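You operate a simulated robot arm through the tools that you are given. There is no shell and no other tool. Be economical: measure what you need, move in short steps, check, and stop when the job is done.

You are at the controls of a simulated two-armed robot. One attempt, no reset.

JOB
Print once on the label paper from the purple memory card.
Fine: guide to LABEL, tray in, PAPER to LABEL; insert the card, press OK, and put it back once its lamp is out.

It is judged by the outcome, as a careful person would: the job done as asked, and still so three seconds after it is handed in. It fails if anything else is knocked over, pushed out of place, dropped, spilled or broken.

ROBOT AND FRAMES
Two 7-joint arms with two-finger parallel grippers on one trunk that stands fixed in place. Base frame: the origin is at the foot of the trunk, x ahead of it, y to its left, z up. Readings come in m, rad, newtons and seconds.
The left shoulder is at [0.071, 0.156, 1.155], the right one opposite. Payload 3.91 kg a hand.
The TCP of each hand is the grasp point between the finger pads, 0.03 m short of the fingertips. In the tool frame z runs along the fingers and y along their closing line. Largest opening 0.11 m; finger width 0.02, thickness 0.01; the body of the gripper, 0.048 by 0.112 m, starts 0.055 m behind the TCP.
Orientation is that of the tool frame in the base frame, as a unit quaternion [w, x, y, z]. With the fingers straight down and closing along the base's y, the tool's x points along the base's -x, its y along +y and its z along -z.

CONTROLS
- The arms move only by the tool jog_arm. It takes "left_targets", "right_targets" or both (then of equal length, played together; a hand with none holds still); each is one flat list of numbers, 7 for each row, row after row: the shift along the tool's x, y, z in m, then the turn, a rotation vector about the tool's x, y, z in rad, then the gripper command, from -1 (fully open) to 1 (shut), values between in proportion. In form: [x, y, z, rx, ry, rz, hand, x, y, z, rx, ry, rz, hand, ...]. A call has 1 to 20 rows; each row shifts and turns the commanded pose from where the row before left it, along the tool's axes as they then stand. A row lasts 0.2 s, in which the tool goes at most 0.05 m and 0.15 rad; a call with a longer step from one row to the next is refused whole, and so is a gripper value outside its range. A pose out of reach is approached as far as the arm can. The call stops where the force on the tool passes 40 N (or 10 N more than at its start, if that is more) or the arm is blocked; 0.2 s more then pass. Each finger travels about 0.108 m/s and halts on what it meets, pressing with about 22 N; the grip force reading is that of the motor and also rises with nothing between the fingers. The clock runs only during rows and for 0.2 s after the last one: add rows that do not move to give the fingers time. The reply holds the time, the measured pose of the TCP, the force on the tool along the base axes, the opening and the grip force, in the units named above and with some noise, with the torque about the TCP (base axes, N m) and any sound that the robot's microphone picked up, and new pictures: "show" is both (left out), scene, wrist or none (wrist: the cameras of the hands that moved).
- Cameras (640 x 400 px; columns grow to the right, rows downward): "scene" is now at [0.1224, 0.007, 1.3845]; the picture's right is [-0.02, -1.00, 0.00], its down [-0.56, 0.01, -0.83] and it looks along [0.83, -0.02, -0.56] (base axes); focal length 259 px, centre (320, 200). "left" rides on the left gripper at [0.072, -0.017, -0.104] in its tool frame; the picture's right is [0.23, 0.97, 0.00], its down [-0.76, 0.18, -0.62] and it looks along [-0.61, 0.14, 0.78] (tool axes); focal length 222 px, centre (320, 200). "right" rides on the right gripper at [0.072, 0.017, -0.103] in its tool frame; the picture's right is [-0.23, 0.97, 0.00], its down [-0.76, -0.18, -0.62] and it looks along [-0.61, -0.14, 0.78] (tool axes); focal length 222 px, centre (320, 200). There is no depth. A picture from a camera that has moved, and an enlarged one, comes with that camera's place and axes in the base frame and with its lens. The place of the scene camera against the robot may be out by one fixed shift of up to 0.025 m in any direction.
- move_column(by): slides the trunk up (or, below 0, down) by that many m; the arms and the scene camera ride with it, the base frame stays. It gives what a move gives, with no picture.
- pan_tilt(pan, tilt): turns the head with the scene camera to pan (to the left, within 1.501 rad either way) and tilt (down, from -0.506 to 1.204), counted from straight ahead of the robot. It gives what a move gives, and a new picture of the scene camera.
- close_up(camera, box): a new picture of the part [left, top, right, bottom] of that camera's present view, enlarged. It takes no simulated time.
- job_done(): hands the job in; it is judged then, once.

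Work in short steps. Places have to be worked out from the pictures, the camera data and where the tool is seen: move nearer, look again, correct. Check each grasp and each placing, and mend what went wrong. You have 120 turns and 200 pictures in all, those below and enlarged ones among them. Open the grippers and draw the arms clear of the work before you hand the job in, unless the task says otherwise; then end with one line.

The tools are called after "Request:" as a command line: name --argument value ..., lists and objects as JSON in quotes. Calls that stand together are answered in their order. jog_arm: Moves the arms, as the interface text tells. Its arguments: {"type":"object","properties":{"left_targets":{"type":"array"},"right_targets":{"type":"array"},"show":{"type":"string","enum":["both","scene","wrist","none"]}},"required":[]} The other tools are called the same way: move_column (by) slides the trunk up or down; pan_tilt (pan, tilt) turns the head that bears the scene camera; close_up (camera, box) takes an enlarged picture of a part of a camera's view; job_done () hands the job in.

At the start:

```text
time: 0.0
left_tool_pos: [0.6641, 0.2928, 1.1735]
left_ee_rot: [-0.001, 0.0, 1.0, 0.0]
left_wrist_force: [0.0, 0.2, 0.1]
left_torque: [0.02, 0.01, 0.01]
left_opening: 0.1102
left_grasp_force: 0.1
right_tool_pos: [0.5833, -0.264, 1.2594]
right_ee_rot: [0.0, 0.0, 1.0, -0.001]
right_wrist_force: [0.1, 0.6, -0.1]
right_torque: [0.02, -0.01, 0.0]
right_opening: 0.1101
right_grasp_force: 0.1
trunk travel left (down, up): [-0.6, 0.34]
head pan, tilt: [-0.024, 0.588]
```

scene: 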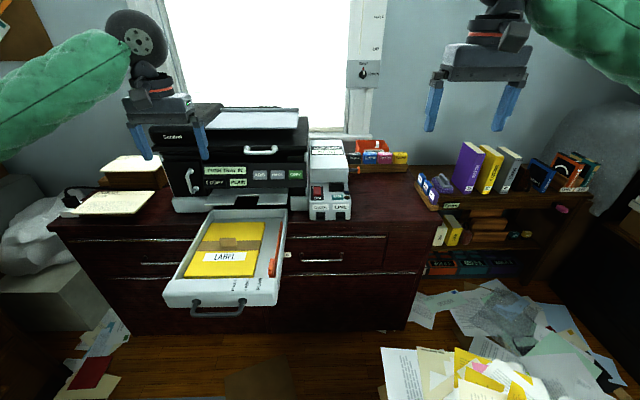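
right: 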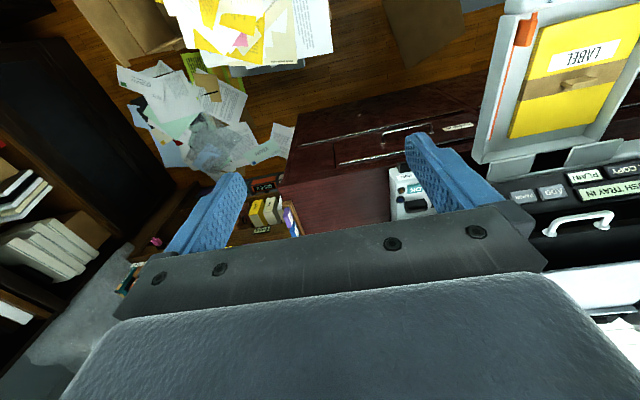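
left: 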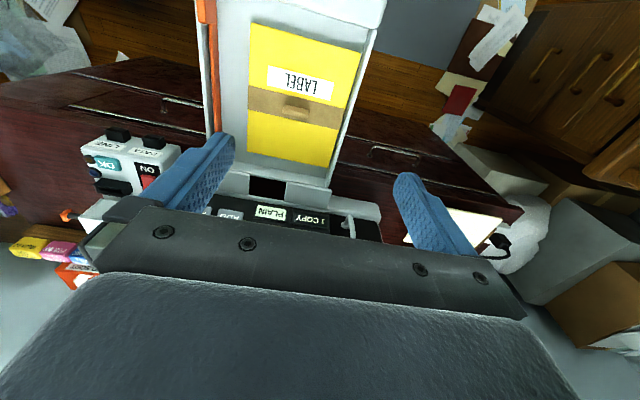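

I start by enlarging the printer, the tray/drawer and the cards.

Request:
close_up --camera "scene" --box '[140, 90, 300, 220]'

Request:
close_up --camera "scene" --box '[280, 120, 420, 230]'

Request:
close_up --camera "scene" --box '[150, 200, 300, 320]'

Request:
close_up --camera "scene" --box '[400, 130, 620, 290]'

```text
3.08 times, centred on (220, 155) of scene
camera zoom: at [0.1224, 0.007, 1.3845], right [-0.02, -1.0, 0.0], down [-0.56, 0.01, -0.83], along [0.83, -0.02, -0.56], focal length 798 px, centre (628, 338)
```

zoom: 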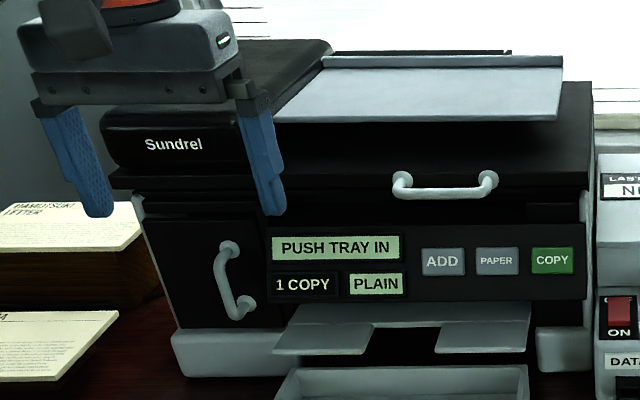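

```text
3.64 times, centred on (350, 175) of scene
camera zoom: at [0.1224, 0.007, 1.3845], right [-0.02, -1.0, 0.0], down [-0.56, 0.01, -0.83], along [0.83, -0.02, -0.56], focal length 943 px, centre (211, 291)
```

zoom: 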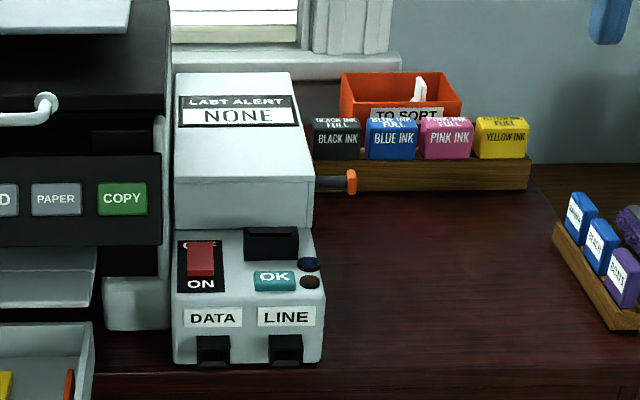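

```text
3.33 times, centred on (225, 260) of scene
camera zoom: at [0.1224, 0.007, 1.3845], right [-0.02, -1.0, 0.0], down [-0.56, 0.01, -0.83], along [0.83, -0.02, -0.56], focal length 864 px, centre (637, 0)
```

zoom: 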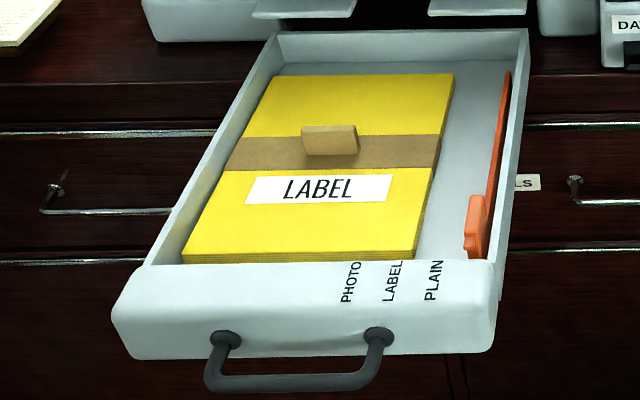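

```text
2.50 times, centred on (510, 210) of scene
camera zoom: at [0.1224, 0.007, 1.3845], right [-0.02, -1.0, 0.0], down [-0.56, 0.01, -0.83], along [0.83, -0.02, -0.56], focal length 648 px, centre (-155, 175)
```

zoom: 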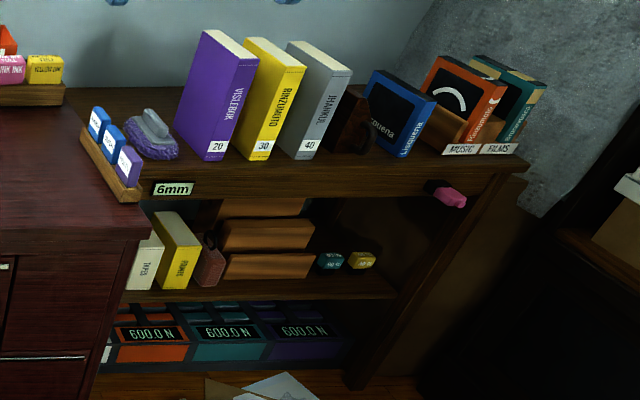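

I estimate the guide knob at about (0.61, 0.125, 0.84) and the purple card at about (0.85, -0.40, 0.92). I bring each hand nearer to look.

Request:
jog_arm --left_targets '[0.0107, -0.028, 0.029, 0, 0, 0, -1, 0.0107, -0.028, 0.029, 0, 0, 0, -1, 0.0107, -0.028, 0.029, 0, 0, 0, -1, 0.0107, -0.028, 0.029, 0, 0, 0, -1, 0.0107, -0.028, 0.029, 0, 0, 0, -1, 0.0107, -0.028, 0.029, 0, 0, 0, -1]' --right_targets '[-0.028, -0.0193, 0.03, 0, 0, 0, -1, -0.028, -0.0193, 0.03, 0, 0, 0, -1, -0.028, -0.0193, 0.03, 0, 0, 0, -1, -0.028, -0.0193, 0.03, 0, 0, 0, -1, -0.028, -0.0193, 0.03, 0, 0, 0, -1, -0.028, -0.0193, 0.03, 0, 0, 0, -1]' --show "both"

```text
time: 1.4
left_tool_pos: [0.5991, 0.1235, 1.0013]
left_ee_rot: [-0.001, 0.0, 1.0, -0.001]
left_wrist_force: [0.0, 0.5, -0.2]
left_torque: [-0.01, 0.01, 0.0]
left_opening: 0.1099
left_grasp_force: 0.0
right_tool_pos: [0.7486, -0.3812, 1.0799]
right_ee_rot: [-0.001, 0.0, 1.0, -0.001]
right_wrist_force: [0.6, -0.3, -0.7]
right_torque: [0.02, 0.02, -0.02]
right_opening: 0.11
right_grasp_force: 0.0
trunk travel left (down, up): [-0.6, 0.34]
head pan, tilt: [-0.024, 0.588]
camera scene: at [0.1243, 0.0059, 1.3844], right [-0.02, -1.0, 0.0], down [-0.56, 0.01, -0.83], along [0.83, -0.02, -0.56], focal length 259 px, centre (320, 200)
camera right: at [0.6773, -0.3659, 1.1834], right [0.23, 0.97, 0.0], down [0.76, -0.18, 0.62], along [0.61, -0.14, -0.78], focal length 222 px, centre (320, 200)
camera left: at [0.528, 0.1062, 1.1064], right [-0.23, 0.97, 0.0], down [0.76, 0.18, 0.62], along [0.61, 0.14, -0.78], focal length 222 px, centre (320, 200)
```

scene: 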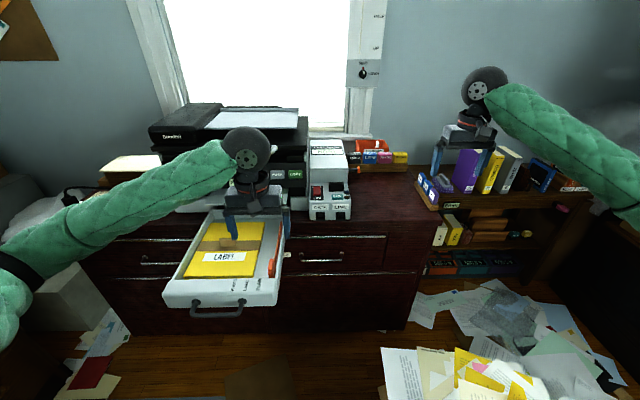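
right: 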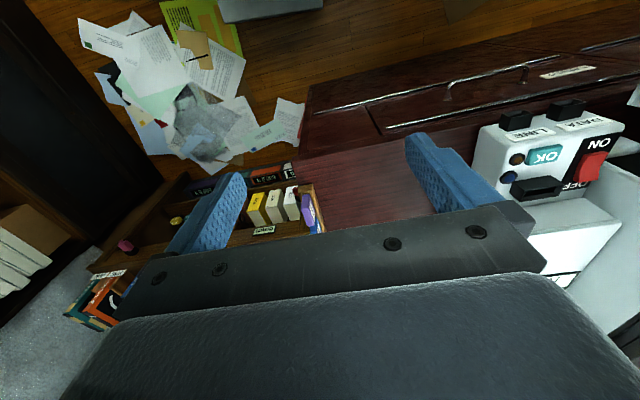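
left: 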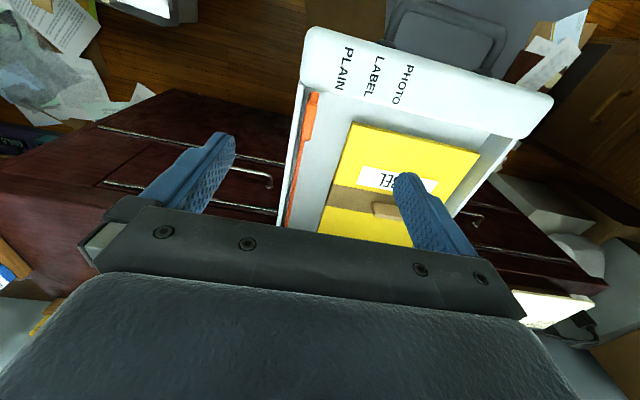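

Request:
close_up --camera "left" --box '[260, 20, 460, 240]'

Request:
close_up --camera "right" --box '[220, 130, 380, 240]'

Request:
close_up --camera "right" --box '[470, 80, 640, 220]'

```text
1.82 times, centred on (360, 130) of left
camera zoom: at [0.528, 0.1062, 1.1064], right [-0.23, 0.97, 0.0], down [0.76, 0.18, 0.62], along [0.61, 0.14, -0.78], focal length 404 px, centre (247, 327)
```

zoom: 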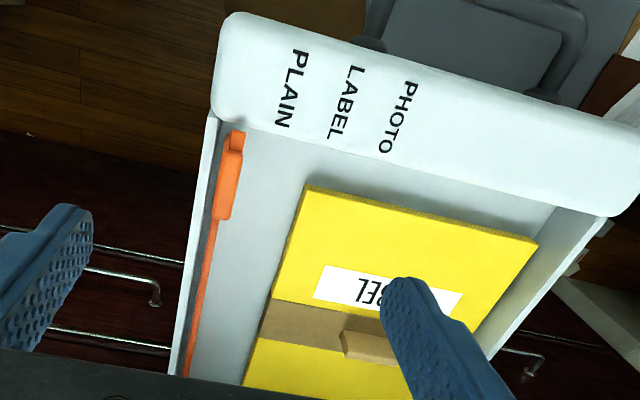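

```text
3.64 times, centred on (300, 185) of right
camera zoom: at [0.6773, -0.3659, 1.1834], right [0.23, 0.97, 0.0], down [0.76, -0.18, 0.62], along [0.61, -0.14, -0.78], focal length 808 px, centre (393, 254)
```

zoom: 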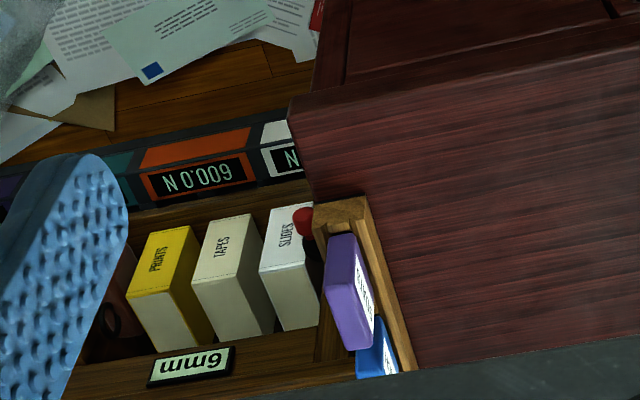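

```text
2.86 times, centred on (555, 150) of right
camera zoom: at [0.6773, -0.3659, 1.1834], right [0.23, 0.97, 0.0], down [0.76, -0.18, 0.62], along [0.61, -0.14, -0.78], focal length 635 px, centre (-351, 343)
```

zoom: 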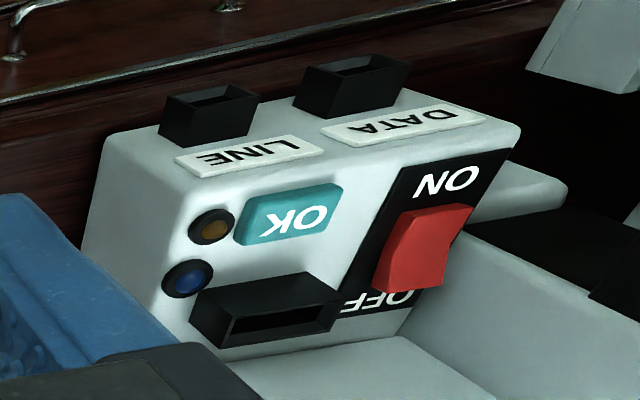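

The guide knob seems near (0.615, 0.12, 0.84), and the marks are about 0.035 m apart. I move both hands in for closer views.

Request:
jog_arm --left_targets '[0.005, 0, 0.04, 0, 0, 0, -1, 0.005, 0, 0.04, 0, 0, 0, -1]' --right_targets '[0.0275, -0.035, 0.0, 0, 0, 0, -1, 0.0275, -0.035, 0.02, 0, 0, 0, -1]' --show "wrist"

```text
time: 2.0
left_tool_pos: [0.587, 0.125, 0.9216]
left_ee_rot: [0.001, -0.001, 1.0, -0.001]
left_wrist_force: [0.0, -0.9, 1.0]
left_torque: [-0.01, -0.02, 0.0]
left_opening: 0.1098
left_grasp_force: 0.0
right_tool_pos: [0.6932, -0.4508, 1.0597]
right_ee_rot: [0.0, -0.001, 1.0, 0.0]
right_wrist_force: [-1.2, 0.2, -0.3]
right_torque: [-0.03, -0.02, 0.02]
right_opening: 0.1102
right_grasp_force: 0.0
trunk travel left (down, up): [-0.6, 0.34]
head pan, tilt: [-0.024, 0.588]
camera right: at [0.6202, -0.435, 1.163], right [0.22, 0.97, 0.0], down [0.76, -0.18, 0.62], along [0.61, -0.14, -0.78], focal length 222 px, centre (320, 200)
camera left: at [0.5152, 0.1076, 1.0265], right [-0.23, 0.97, 0.0], down [0.76, 0.18, 0.62], along [0.61, 0.14, -0.78], focal length 222 px, centre (320, 200)
```

right: 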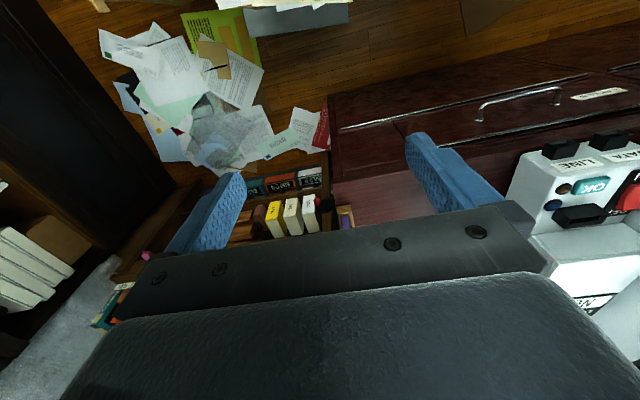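
left: 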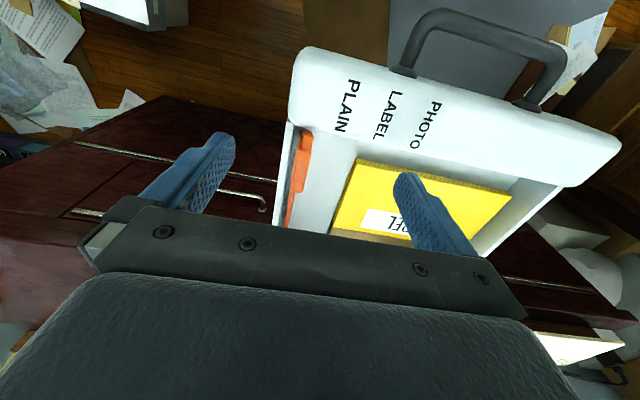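

The knob is visible between the fingers. I enlarge it.

Request:
close_up --camera "left" --box '[270, 60, 430, 240]'

Request:
jog_arm --right_targets '[-0.05, 0.008, 0, 0, 0, 0, -1, -0.05, 0.008, 0, 0, 0, 0, -1, -0.05, 0.008, 0, 0, 0, 0, -1]' --show "both"

```text
2.22 times, centred on (350, 150) of left
camera zoom: at [0.5152, 0.1076, 1.0265], right [-0.23, 0.97, 0.0], down [0.76, 0.18, 0.62], along [0.61, 0.14, -0.78], focal length 494 px, centre (253, 311)
```

zoom: 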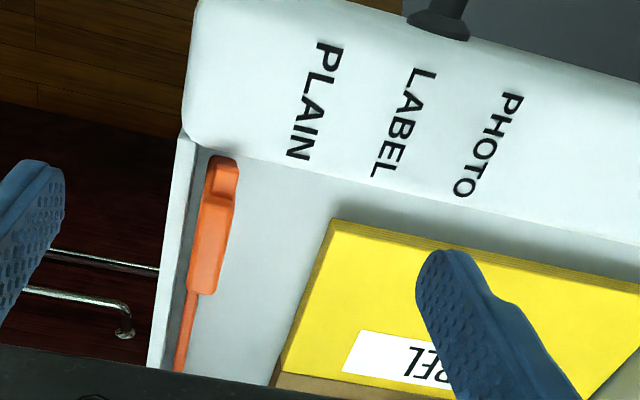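

```text
refused: row 1 steps farther than a row can; nothing moved
```

I look more closely at the knob from the scene camera, and move the right hand forward for the card.

Request:
close_up --camera "scene" --box '[220, 230, 300, 310]'

Request:
jog_arm --right_targets '[-0.045, 0.005, 0, 0, 0, 0, -1, -0.045, 0.005, 0, 0, 0, 0, -1, -0.045, 0.005, 0, 0, 0, 0, -1]' --show "both"

```text
5.00 times, centred on (260, 270) of scene
camera zoom: at [0.1216, 0.0069, 1.3848], right [-0.02, -1.0, 0.0], down [-0.55, 0.01, -0.83], along [0.83, -0.02, -0.55], focal length 1296 px, centre (620, -150)
```

zoom: 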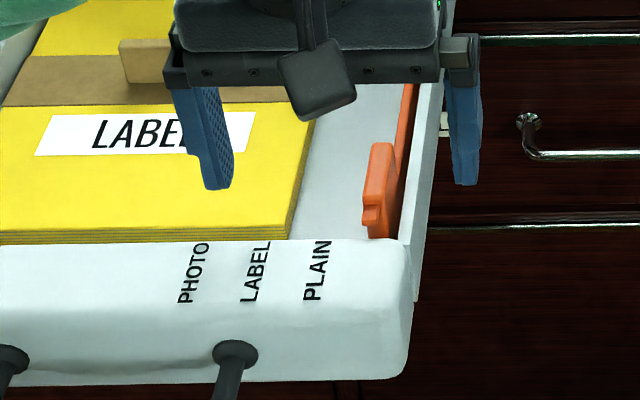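

```text
time: 2.8
left_tool_pos: [0.5889, 0.1222, 0.9191]
left_ee_rot: [-0.001, 0.001, 1.0, 0.0]
left_wrist_force: [1.5, 0.4, -0.6]
left_torque: [0.02, 0.03, 0.0]
left_opening: 0.1101
left_grasp_force: 0.1
right_tool_pos: [0.8305, -0.4384, 1.0583]
right_ee_rot: [0.0, 0.001, 1.0, 0.0]
right_wrist_force: [0.1, -0.6, -0.9]
right_torque: [0.02, 0.0, 0.0]
right_opening: 0.11
right_grasp_force: 0.1
trunk travel left (down, up): [-0.6, 0.34]
head pan, tilt: [-0.024, 0.588]
camera scene: at [0.1242, 0.0072, 1.3842], right [-0.03, -1.0, 0.0], down [-0.56, 0.01, -0.83], along [0.83, -0.02, -0.56], focal length 259 px, centre (320, 200)
camera right: at [0.7593, -0.4221, 1.1633], right [0.23, 0.97, 0.0], down [0.76, -0.18, 0.62], along [0.6, -0.14, -0.78], focal length 222 px, centre (320, 200)
```

scene: 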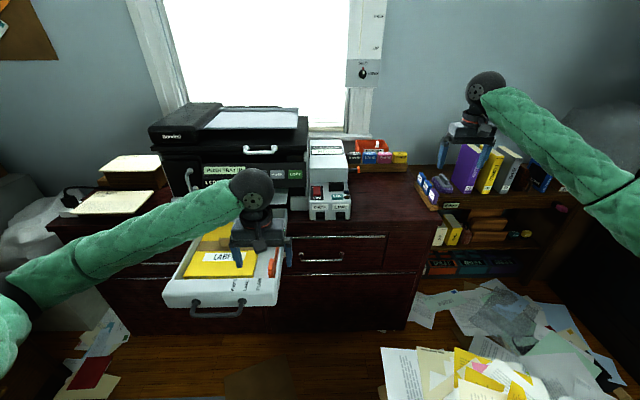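
right: 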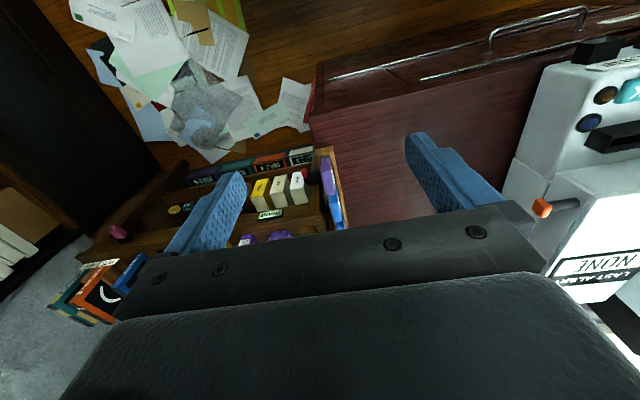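

Request:
close_up --camera "left" --box '[270, 110, 350, 230]'

Request:
close_up --camera "right" --box '[220, 130, 380, 240]'

```text
3.33 times, centred on (310, 170) of left
camera zoom: at [0.5174, 0.1066, 1.0248], right [-0.23, 0.97, 0.0], down [0.76, 0.18, 0.62], along [0.61, 0.14, -0.78], focal length 740 px, centre (353, 300)
```

zoom: 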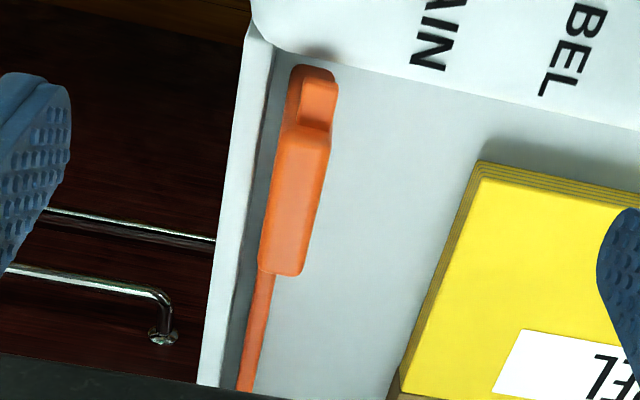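

```text
3.64 times, centred on (300, 185) of right
camera zoom: at [0.7593, -0.4221, 1.1633], right [0.23, 0.97, 0.0], down [0.76, -0.18, 0.62], along [0.6, -0.14, -0.78], focal length 808 px, centre (393, 254)
```

zoom: 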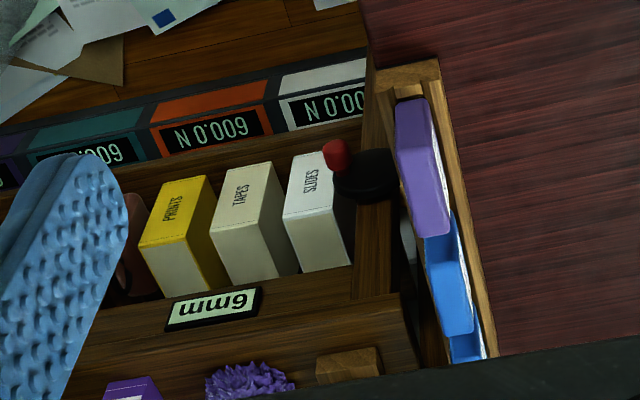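

The handle's top is at about (0.607, 0.115, 0.877), above the tray wall at 0.844. I lower to z 0.885 with the fingers part open and grip it along y.

Request:
jog_arm --left_targets '[-0.009, -0.004, 0.0, 0, 0, 0, -0.3, -0.009, -0.003, 0.0, 0, 0, 0, -0.3, 0, 0, 0.016, 0, 0, 0, -0.3, 0, 0, 0.018, 0, 0, 0, -0.3]' --show "both"

```text
time: 3.8
left_tool_pos: [0.6067, 0.1199, 0.886]
left_ee_rot: [0.0, 0.001, 1.0, 0.001]
left_wrist_force: [0.1, -0.5, -0.4]
left_torque: [0.0, 0.01, -0.01]
left_opening: 0.0715
left_grasp_force: 0.0
right_tool_pos: [0.8302, -0.4368, 1.0592]
right_ee_rot: [0.0, 0.0, 1.0, -0.001]
right_wrist_force: [-0.5, 0.2, 0.0]
right_torque: [0.0, 0.02, 0.0]
right_opening: 0.11
right_grasp_force: 0.1
trunk travel left (down, up): [-0.6, 0.34]
head pan, tilt: [-0.024, 0.588]
camera scene: at [0.1226, 0.0069, 1.3845], right [-0.02, -1.0, 0.0], down [-0.56, 0.01, -0.83], along [0.83, -0.02, -0.56], focal length 259 px, centre (320, 200)
camera left: at [0.5347, 0.102, 0.9911], right [-0.23, 0.97, 0.0], down [0.76, 0.18, 0.62], along [0.61, 0.14, -0.78], focal length 222 px, centre (320, 200)
```

scene: 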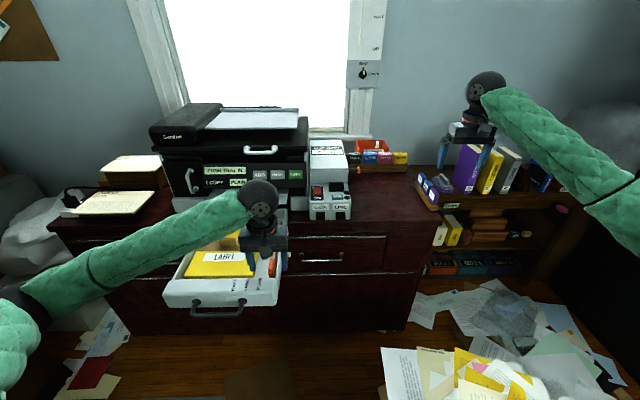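
left: 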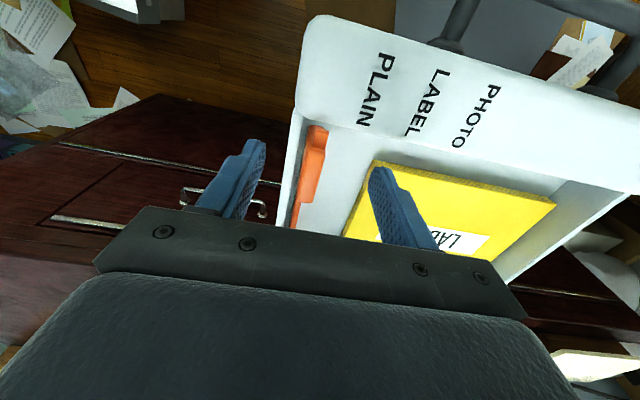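

Request:
close_up --camera "left" --box '[230, 110, 410, 240]'

Request:
close_up --camera "scene" --box '[220, 230, 300, 310]'

```text
3.08 times, centred on (320, 175) of left
camera zoom: at [0.5347, 0.102, 0.9911], right [-0.23, 0.97, 0.0], down [0.76, 0.18, 0.62], along [0.61, 0.14, -0.78], focal length 684 px, centre (320, 277)
```

zoom: 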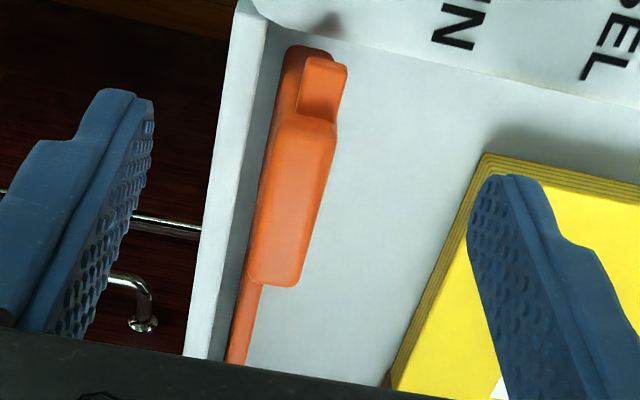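

```text
5.00 times, centred on (260, 270) of scene
camera zoom: at [0.1226, 0.0069, 1.3845], right [-0.02, -1.0, 0.0], down [-0.56, 0.01, -0.83], along [0.83, -0.02, -0.56], focal length 1296 px, centre (620, -150)
```

zoom: 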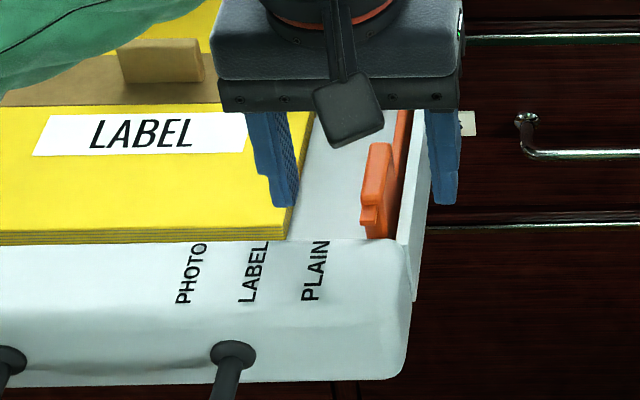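

The handle lies between the fingers. I lower 5 mm more and close.

Request:
jog_arm --left_targets '[0, -0.004, 0.005, 0, 0, 0, -0.3, 0, 0, 0, 0, 0, 0, 0.9, 0, 0, 0, 0, 0, 0, 0.9, 0, 0, 0, 0, 0, 0, 0.9]' --show "wrist"

```text
time: 4.8
left_tool_pos: [0.6064, 0.1153, 0.8803]
left_ee_rot: [-0.001, 0.0, 1.0, 0.0]
left_wrist_force: [-0.8, -0.5, -1.3]
left_torque: [0.05, -0.06, -0.01]
left_opening: 0.0111
left_grasp_force: 44.7
right_tool_pos: [0.8308, -0.4378, 1.0603]
right_ee_rot: [-0.001, 0.001, 1.0, 0.0]
right_wrist_force: [-0.2, -0.8, 0.1]
right_torque: [-0.01, 0.0, 0.0]
right_opening: 0.1102
right_grasp_force: 0.1
trunk travel left (down, up): [-0.6, 0.34]
head pan, tilt: [-0.024, 0.588]
camera left: at [0.5348, 0.0977, 0.9857], right [-0.23, 0.97, 0.0], down [0.76, 0.18, 0.62], along [0.61, 0.14, -0.78], focal length 222 px, centre (320, 200)
```

left: 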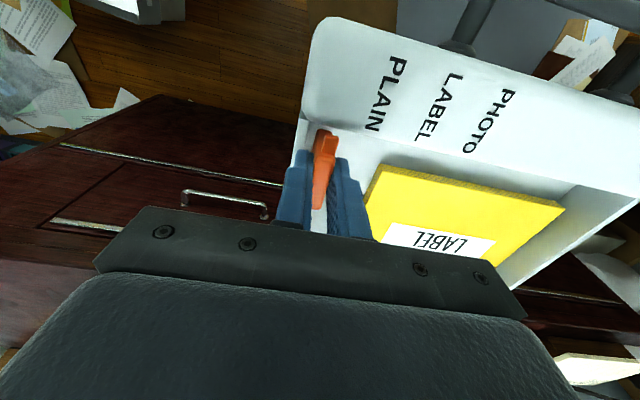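

The handle is gripped (opening 0.011). I slide the guide 0.04 m to the left and watch the force.

Request:
jog_arm --left_targets '[0, 0.01, 0, 0, 0, 0, 0.9, 0, 0.01, 0, 0, 0, 0, 0.9, 0, 0.01, 0, 0, 0, 0, 0.9, 0, 0.01, 0, 0, 0, 0, 0.9]' --show "both"

```text
time: 5.8
left_tool_pos: [0.6062, 0.1557, 0.8807]
left_ee_rot: [-0.001, 0.0, 1.0, 0.001]
left_wrist_force: [-0.1, 0.7, -11.7]
left_torque: [0.0, -0.39, 0.0]
left_opening: 0.0108
left_grasp_force: 45.1
right_tool_pos: [0.8303, -0.4381, 1.0589]
right_ee_rot: [0.0, -0.001, 1.0, -0.001]
right_wrist_force: [1.0, -0.8, 0.6]
right_torque: [0.0, 0.0, -0.02]
right_opening: 0.11
right_grasp_force: 0.0
trunk travel left (down, up): [-0.6, 0.34]
head pan, tilt: [-0.024, 0.588]
camera scene: at [0.1231, 0.0073, 1.3843], right [-0.02, -1.0, 0.0], down [-0.56, 0.01, -0.83], along [0.83, -0.02, -0.56], focal length 259 px, centre (320, 200)
camera left: at [0.5359, 0.1388, 0.9858], right [-0.23, 0.97, 0.0], down [0.76, 0.18, 0.62], along [0.61, 0.14, -0.78], focal length 222 px, centre (320, 200)
```

scene: 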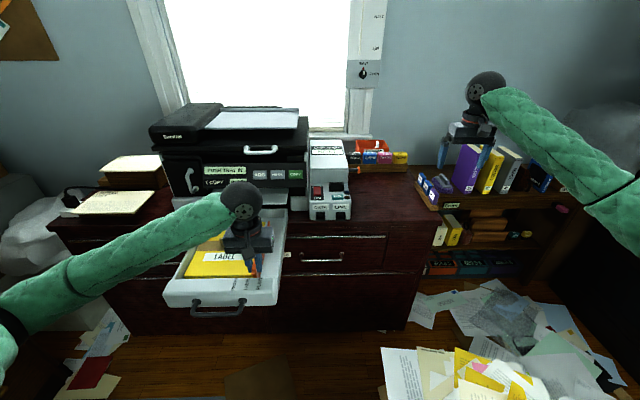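
left: 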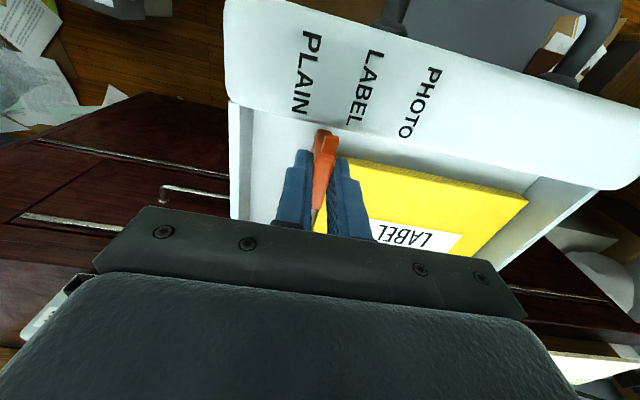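

It moved freely and now sits between PLAIN and LABEL. I continue in small steps.

Request:
jog_arm --left_targets '[0, 0.005, 0, 0, 0, 0, 0.9, 0, 0.005, 0, 0, 0, 0, 0.9]' --show "none"

Request:
close_up --camera "scene" --box '[210, 230, 290, 310]'

Request:
close_up --camera "left" --box '[220, 20, 440, 240]'

```text
time: 6.4
left_tool_pos: [0.6071, 0.1652, 0.8804]
left_ee_rot: [-0.001, 0.0, 1.0, 0.0]
left_wrist_force: [-1.0, 0.3, -15.2]
left_torque: [0.02, -0.29, 0.04]
left_opening: 0.0111
left_grasp_force: 44.5
right_tool_pos: [0.8303, -0.4376, 1.0594]
right_ee_rot: [0.0, 0.0, 1.0, 0.0]
right_wrist_force: [0.8, -0.2, -0.4]
right_torque: [0.0, 0.02, -0.03]
right_opening: 0.1099
right_grasp_force: 0.1
trunk travel left (down, up): [-0.6, 0.34]
head pan, tilt: [-0.024, 0.588]
```

```text
5.00 times, centred on (250, 270) of scene
camera zoom: at [0.1232, 0.0072, 1.3843], right [-0.02, -1.0, 0.0], down [-0.56, 0.01, -0.83], along [0.83, -0.02, -0.56], focal length 1296 px, centre (670, -150)
```

zoom: 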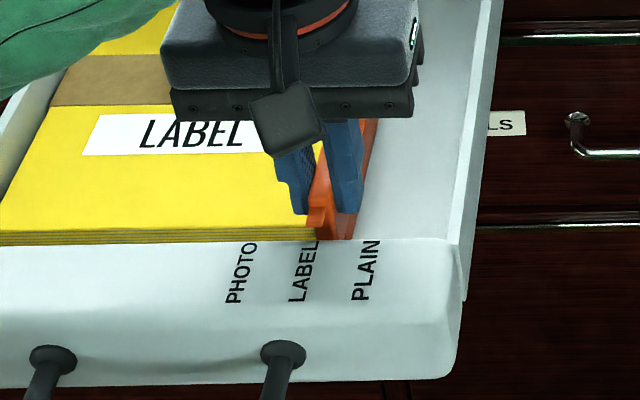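

```text
1.82 times, centred on (330, 130) of left
camera zoom: at [0.5351, 0.1483, 0.9858], right [-0.23, 0.97, 0.0], down [0.76, 0.18, 0.62], along [0.61, 0.14, -0.78], focal length 404 px, centre (302, 327)
```

zoom: 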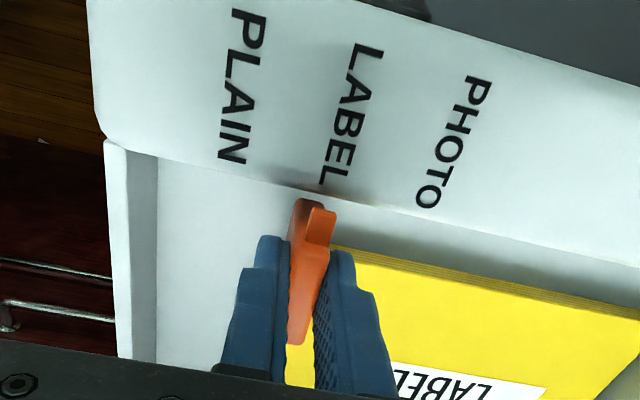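

The pointer tab is nearly in line with LABEL, with no side force. I move 3 mm more, then open and rise.

Request:
jog_arm --left_targets '[0, 0.003, 0, 0, 0, 0, 0.9, 0, 0, 0, 0, 0, 0, 0.5, 0, 0, 0, 0, 0, 0, 0.5, 0, 0, -0.02, 0, 0, 0, 0.5, 0, 0, -0.04, 0, 0, 0, 0.5]' --show "wrist"

Request:
close_up --camera "left" --box '[220, 20, 440, 240]'

```text
time: 7.6
left_tool_pos: [0.6093, 0.1684, 0.9415]
left_ee_rot: [0.0, 0.0, 1.0, 0.0]
left_wrist_force: [0.2, -0.4, 0.3]
left_torque: [-0.03, 0.0, -0.01]
left_opening: 0.0275
left_grasp_force: 0.2
right_tool_pos: [0.8312, -0.4386, 1.0616]
right_ee_rot: [0.0, 0.0, 1.0, -0.001]
right_wrist_force: [0.0, 0.9, -1.2]
right_torque: [-0.02, -0.03, 0.01]
right_opening: 0.1101
right_grasp_force: 0.2
trunk travel left (down, up): [-0.6, 0.34]
head pan, tilt: [-0.024, 0.588]
camera left: at [0.5359, 0.1511, 1.0467], right [-0.23, 0.97, 0.0], down [0.76, 0.18, 0.62], along [0.61, 0.14, -0.78], focal length 222 px, centre (320, 200)
```

left: 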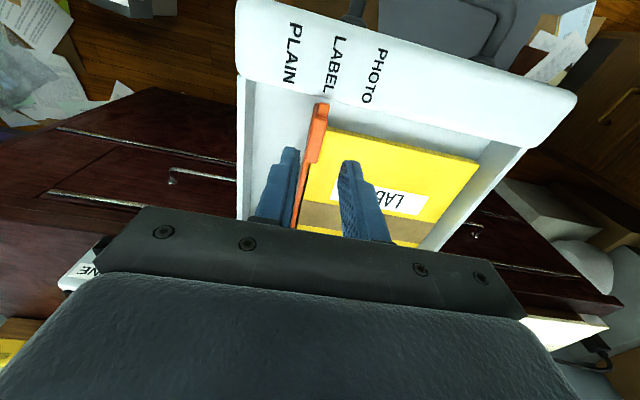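

```text
1.82 times, centred on (330, 130) of left
camera zoom: at [0.5359, 0.1511, 1.0467], right [-0.23, 0.97, 0.0], down [0.76, 0.18, 0.62], along [0.61, 0.14, -0.78], focal length 404 px, centre (302, 327)
```

zoom: 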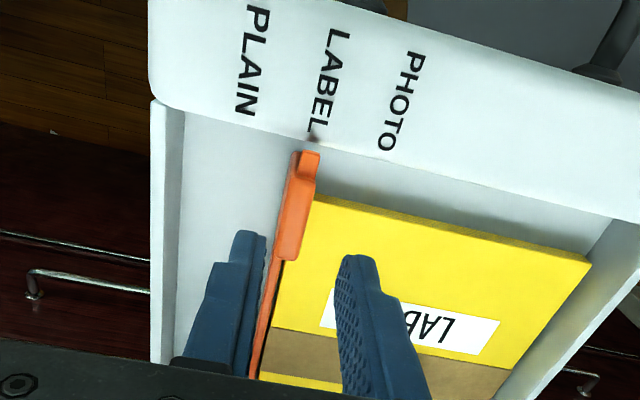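

The guide is at LABEL and lies along the stack. Next I take the left hand back in front of the tray, fingers shut, to push it in.

Request:
jog_arm --left_targets '[0, 0, -0.04, 0, 0, 0, 0.9, 0.03, 0.016, 0, 0, 0, 0, 0.9, 0.04, 0.02, 0, 0, 0, 0, 0.9, 0.04, 0.02, 0, 0, 0, 0, 0.9, 0.04, 0.024, 0, 0, 0, 0, 0.9]' --show "both"

```text
time: 8.8
left_tool_pos: [0.4648, 0.2498, 0.9829]
left_ee_rot: [-0.002, 0.001, 1.0, -0.001]
left_wrist_force: [-1.0, 0.0, 0.2]
left_torque: [-0.01, -0.05, 0.02]
left_opening: 0.0056
left_grasp_force: 0.0
left hand out of reach, approached as far as the arm can: row 5
right_tool_pos: [0.8288, -0.439, 1.0619]
right_ee_rot: [0.001, 0.001, 1.0, 0.0]
right_wrist_force: [-0.4, -0.1, 0.7]
right_torque: [0.0, -0.04, -0.01]
right_opening: 0.11
right_grasp_force: 0.1
trunk travel left (down, up): [-0.6, 0.34]
head pan, tilt: [-0.024, 0.588]
camera scene: at [0.121, 0.0076, 1.3847], right [-0.03, -1.0, 0.0], down [-0.55, 0.01, -0.83], along [0.83, -0.02, -0.55], focal length 259 px, centre (320, 200)
camera left: at [0.3922, 0.2335, 1.0882], right [-0.23, 0.97, 0.0], down [0.76, 0.18, 0.62], along [0.61, 0.14, -0.78], focal length 222 px, centre (320, 200)
```

scene: 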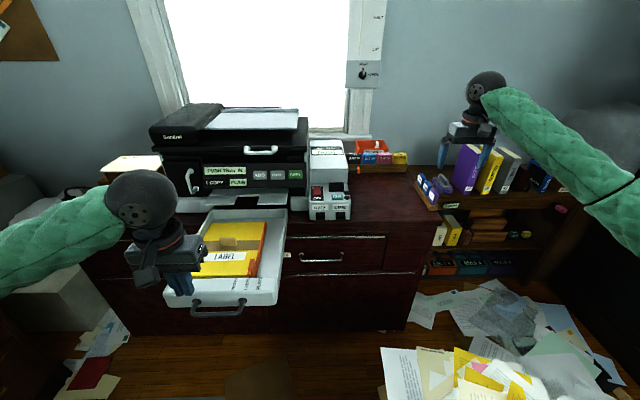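
left: 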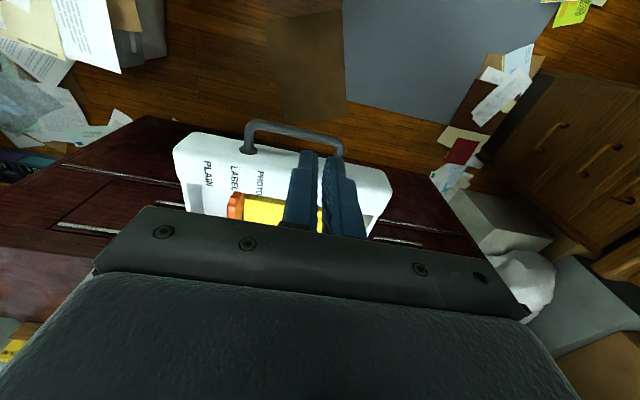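

The handle bar is near (0.507, 0.222, ~0.80). I lower in front of it and look again to fix its height.

Request:
jog_arm --left_targets '[0, -0.026, 0.03, 0, 0, 0, 0.9, 0, 0, 0.04, 0, 0, 0, 0.9]' --show "both"

Request:
close_up --camera "scene" --box '[140, 220, 300, 340]'

```text
time: 9.4
left_tool_pos: [0.4655, 0.2211, 0.9132]
left_ee_rot: [0.0, -0.001, 1.0, -0.001]
left_wrist_force: [0.5, -0.2, 1.5]
left_torque: [-0.03, 0.0, 0.0]
left_opening: 0.0055
left_grasp_force: 0.0
right_tool_pos: [0.8298, -0.4372, 1.0613]
right_ee_rot: [0.0, -0.001, 1.0, 0.0]
right_wrist_force: [0.1, 0.3, 0.6]
right_torque: [0.02, 0.01, 0.02]
right_opening: 0.11
right_grasp_force: 0.1
trunk travel left (down, up): [-0.6, 0.34]
head pan, tilt: [-0.024, 0.588]
camera scene: at [0.1217, 0.0081, 1.3847], right [-0.02, -1.0, 0.0], down [-0.55, 0.01, -0.83], along [0.83, -0.02, -0.55], focal length 259 px, centre (320, 200)
camera left: at [0.3934, 0.2052, 1.0174], right [-0.23, 0.97, 0.0], down [0.76, 0.18, 0.62], along [0.61, 0.14, -0.78], focal length 222 px, centre (320, 200)
```

scene: 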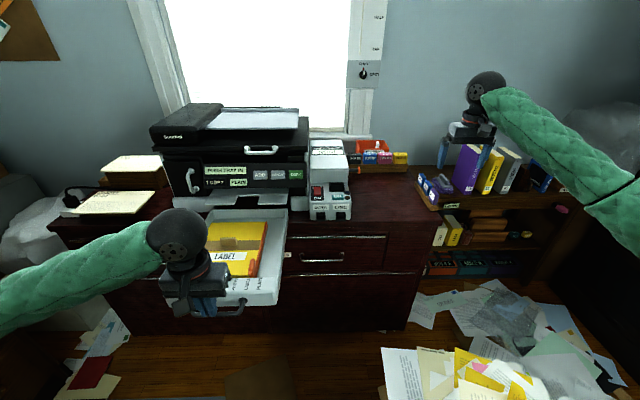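
left: 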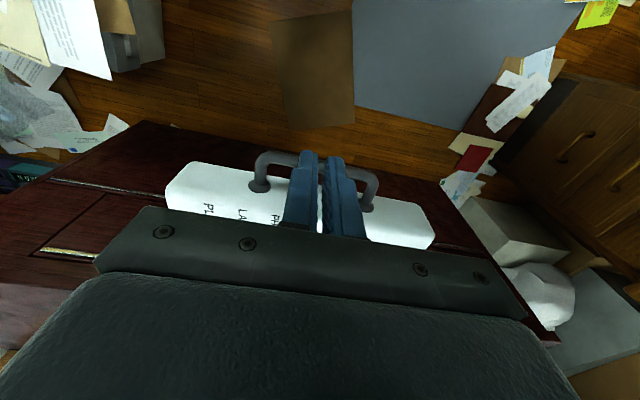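

```text
3.33 times, centred on (220, 280) of scene
camera zoom: at [0.1217, 0.0081, 1.3847], right [-0.02, -1.0, 0.0], down [-0.55, 0.01, -0.83], along [0.83, -0.02, -0.55], focal length 864 px, centre (653, -67)
```

zoom: 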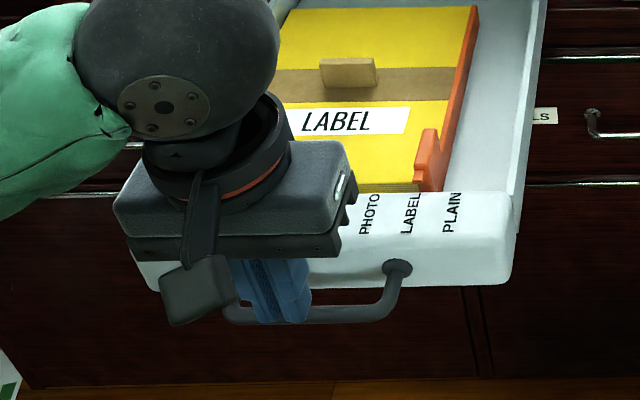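

Handle bar: z 0.80, x about 0.515, y centre 0.232. I lower the shut fingers in front of it.

Request:
jog_arm --left_targets '[-0.005, 0.01, 0.033, 0, 0, 0, 0.9, 0, 0, 0.034, 0, 0, 0, 0.9, 0, 0, 0.034, 0, 0, 0, 0.9]' --show "both"

Request:
close_up --camera "scene" --box '[140, 220, 300, 340]'

```text
time: 10.2
left_tool_pos: [0.4669, 0.2299, 0.812]
left_ee_rot: [0.0, 0.0, 1.0, -0.001]
left_wrist_force: [-0.3, -0.6, -0.6]
left_torque: [-0.03, 0.01, -0.02]
left_opening: 0.0053
left_grasp_force: 0.0
right_tool_pos: [0.8309, -0.4364, 1.0605]
right_ee_rot: [0.0, 0.0, 1.0, 0.001]
right_wrist_force: [0.0, 0.5, 0.0]
right_torque: [0.03, 0.03, -0.01]
right_opening: 0.11
right_grasp_force: 0.0
trunk travel left (down, up): [-0.6, 0.34]
head pan, tilt: [-0.024, 0.588]
camera scene: at [0.1223, 0.0076, 1.3846], right [-0.02, -1.0, 0.0], down [-0.55, 0.01, -0.83], along [0.83, -0.02, -0.56], focal length 259 px, centre (320, 200)
camera left: at [0.3958, 0.215, 0.917], right [-0.23, 0.97, 0.0], down [0.76, 0.18, 0.62], along [0.61, 0.14, -0.78], focal length 222 px, centre (320, 200)
```

scene: 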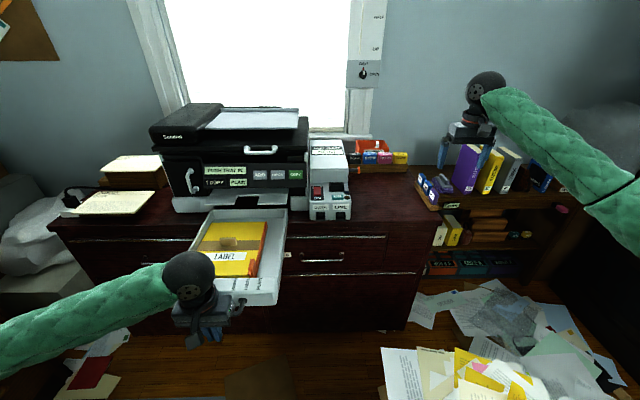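
left: 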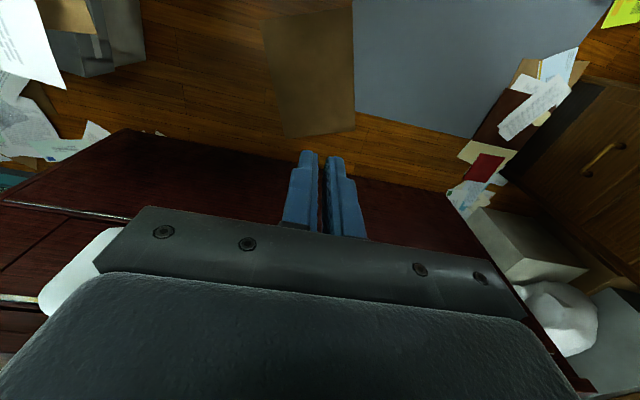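

```text
3.33 times, centred on (220, 280) of scene
camera zoom: at [0.1223, 0.0076, 1.3846], right [-0.02, -1.0, 0.0], down [-0.55, 0.01, -0.83], along [0.83, -0.02, -0.56], focal length 864 px, centre (653, -67)
```

zoom: 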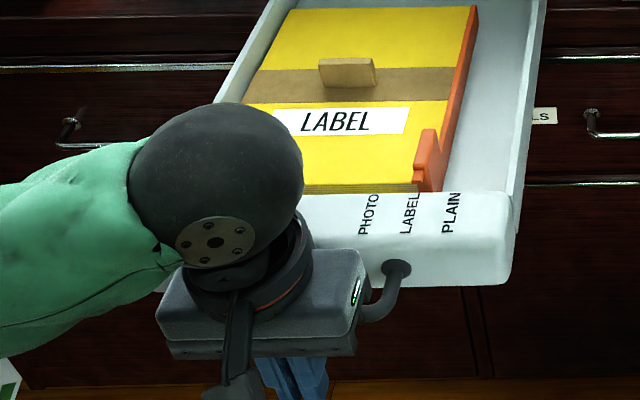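

Now push forward gently; I watch for contact near x 0.50.

Request:
jog_arm --left_targets '[-0.015, 0, 0, 0, 0, 0, 0.9, -0.015, 0, 0, 0, 0, 0, 0.9, -0.01, 0, 0, 0, 0, 0, 0.9, -0.015, 0, 0, 0, 0, 0, 0.9, -0.015, 0, 0, 0, 0, 0, 0.9, -0.015, 0, 0, 0, 0, 0, 0.9]' --show "both"

```text
time: 11.6
left_tool_pos: [0.5553, 0.2313, 0.8099]
left_ee_rot: [-0.001, 0.0, 1.0, 0.0]
left_wrist_force: [-0.2, -0.5, 0.2]
left_torque: [0.0, 0.0, 0.02]
left_opening: 0.0057
left_grasp_force: 0.0
right_tool_pos: [0.8301, -0.4379, 1.0607]
right_ee_rot: [-0.001, 0.0, 1.0, 0.0]
right_wrist_force: [0.0, -0.4, -0.1]
right_torque: [0.03, 0.03, 0.0]
right_opening: 0.1098
right_grasp_force: 0.1
trunk travel left (down, up): [-0.6, 0.34]
head pan, tilt: [-0.024, 0.588]
camera scene: at [0.1227, 0.007, 1.3845], right [-0.02, -1.0, 0.0], down [-0.56, 0.01, -0.83], along [0.83, -0.02, -0.56], focal length 259 px, centre (320, 200)
camera left: at [0.4834, 0.2139, 0.9148], right [-0.23, 0.97, 0.0], down [0.76, 0.18, 0.62], along [0.61, 0.14, -0.78], focal length 222 px, centre (320, 200)
```

scene: 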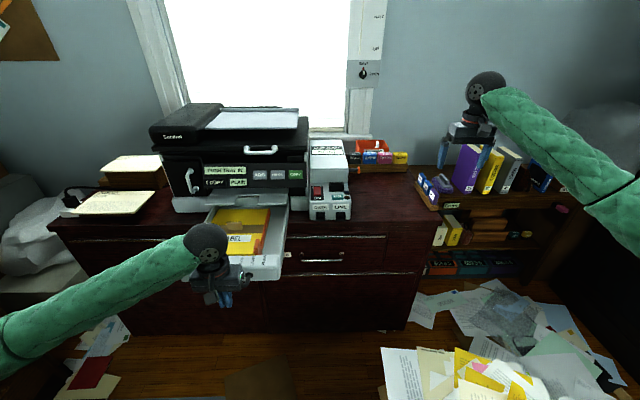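
left: 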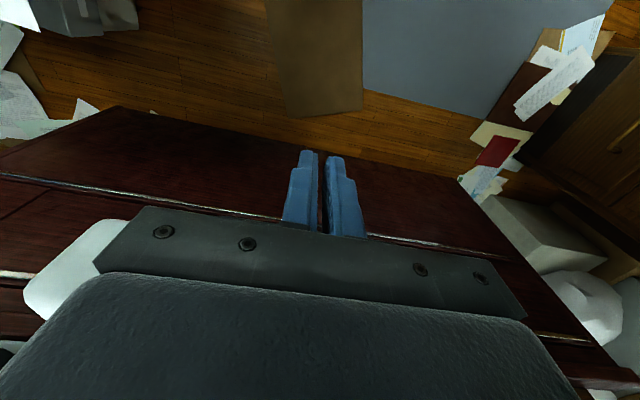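

The tray slides in with the hand at hardly any force. I go on pushing.

Request:
jog_arm --left_targets '[-0.02, 0, 0, 0, 0, 0, 0.9, -0.02, 0, 0, 0, 0, 0, 0.9, -0.02, 0, 0, 0, 0, 0, 0.9, -0.02, 0, 0, 0, 0, 0, 0.9, -0.02, 0, 0, 0, 0, 0, 0.9]' --show "scene"

Request:
close_up --camera "scene" --box '[140, 160, 320, 310]'

```text
time: 12.8
left_tool_pos: [0.6515, 0.2306, 0.8093]
left_ee_rot: [0.0, 0.0, 1.0, -0.001]
left_wrist_force: [1.1, -0.1, -0.5]
left_torque: [-0.02, 0.03, -0.01]
left_opening: 0.0053
left_grasp_force: 0.0
right_tool_pos: [0.8308, -0.4375, 1.0611]
right_ee_rot: [-0.001, 0.0, 1.0, 0.0]
right_wrist_force: [-0.3, 1.2, -0.5]
right_torque: [0.02, 0.0, 0.01]
right_opening: 0.11
right_grasp_force: 0.1
trunk travel left (down, up): [-0.6, 0.34]
head pan, tilt: [-0.024, 0.588]
camera scene: at [0.1228, 0.0068, 1.3845], right [-0.02, -1.0, 0.0], down [-0.56, 0.01, -0.83], along [0.83, -0.02, -0.56], focal length 259 px, centre (320, 200)
```

scene: 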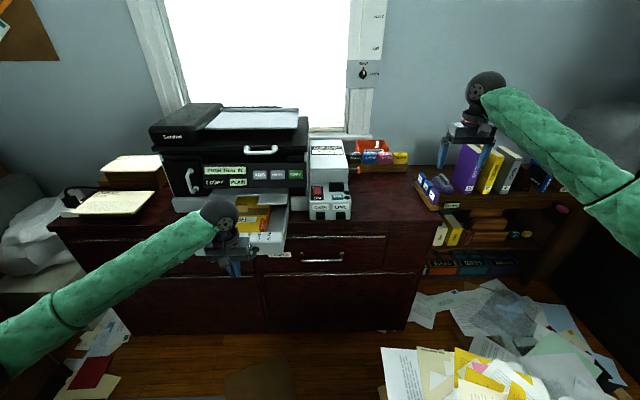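

```text
2.67 times, centred on (230, 235) of scene
camera zoom: at [0.1228, 0.0068, 1.3845], right [-0.02, -1.0, 0.0], down [-0.56, 0.01, -0.83], along [0.83, -0.02, -0.56], focal length 691 px, centre (560, 107)
```

zoom: 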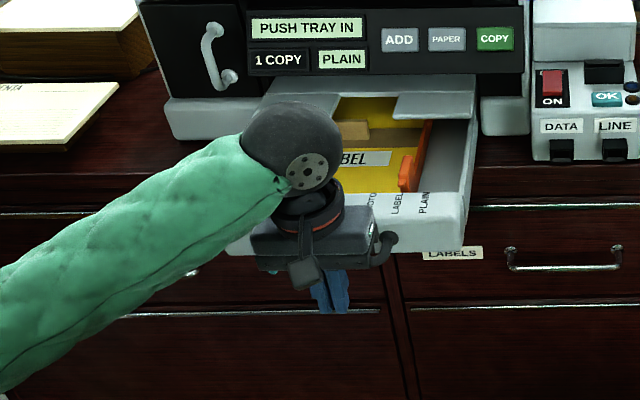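

Request:
jog_arm --left_targets '[-0.015, 0, -0.003, 0, 0, 0, 0.9, -0.015, 0, -0.003, 0, 0, 0, 0.9, -0.015, 0, 0, 0, 0, 0, 0.9]' --show "none"

Request:
close_up --camera "scene" --box '[140, 160, 320, 290]'

Request:
close_up --camera "left" --box '[0, 0, 640, 400]'

```text
time: 13.6
left_tool_pos: [0.6987, 0.2313, 0.8143]
left_ee_rot: [-0.001, 0.0, 1.0, 0.0]
left_wrist_force: [0.0, -1.1, -0.5]
left_torque: [0.0, -0.01, -0.01]
left_opening: 0.0055
left_grasp_force: 0.0
right_tool_pos: [0.8316, -0.438, 1.0604]
right_ee_rot: [-0.001, 0.0, 1.0, 0.001]
right_wrist_force: [-0.2, -0.5, -1.0]
right_torque: [0.02, 0.0, 0.05]
right_opening: 0.11
right_grasp_force: 0.0
trunk travel left (down, up): [-0.6, 0.34]
head pan, tilt: [-0.024, 0.588]
```

```text
3.08 times, centred on (230, 225) of scene
camera zoom: at [0.1229, 0.0068, 1.3845], right [-0.02, -1.0, 0.0], down [-0.56, 0.01, -0.83], along [0.83, -0.02, -0.56], focal length 798 px, centre (597, 123)
```

zoom: 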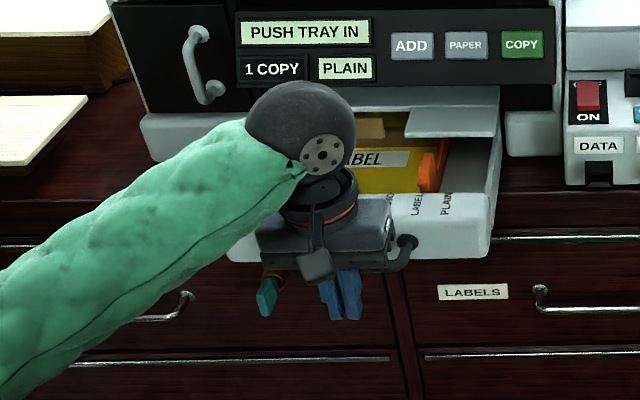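

```text
1.00 times, centred on (320, 200) of left (not enlarged: the box is as wide or as high as the picture)
camera zoom: at [0.6266, 0.2151, 0.9202], right [-0.23, 0.97, 0.0], down [0.76, 0.18, 0.62], along [0.61, 0.14, -0.78], focal length 222 px, centre (320, 200)
```

zoom: 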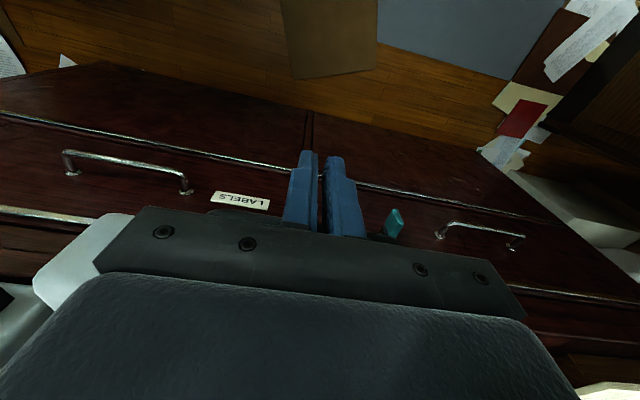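

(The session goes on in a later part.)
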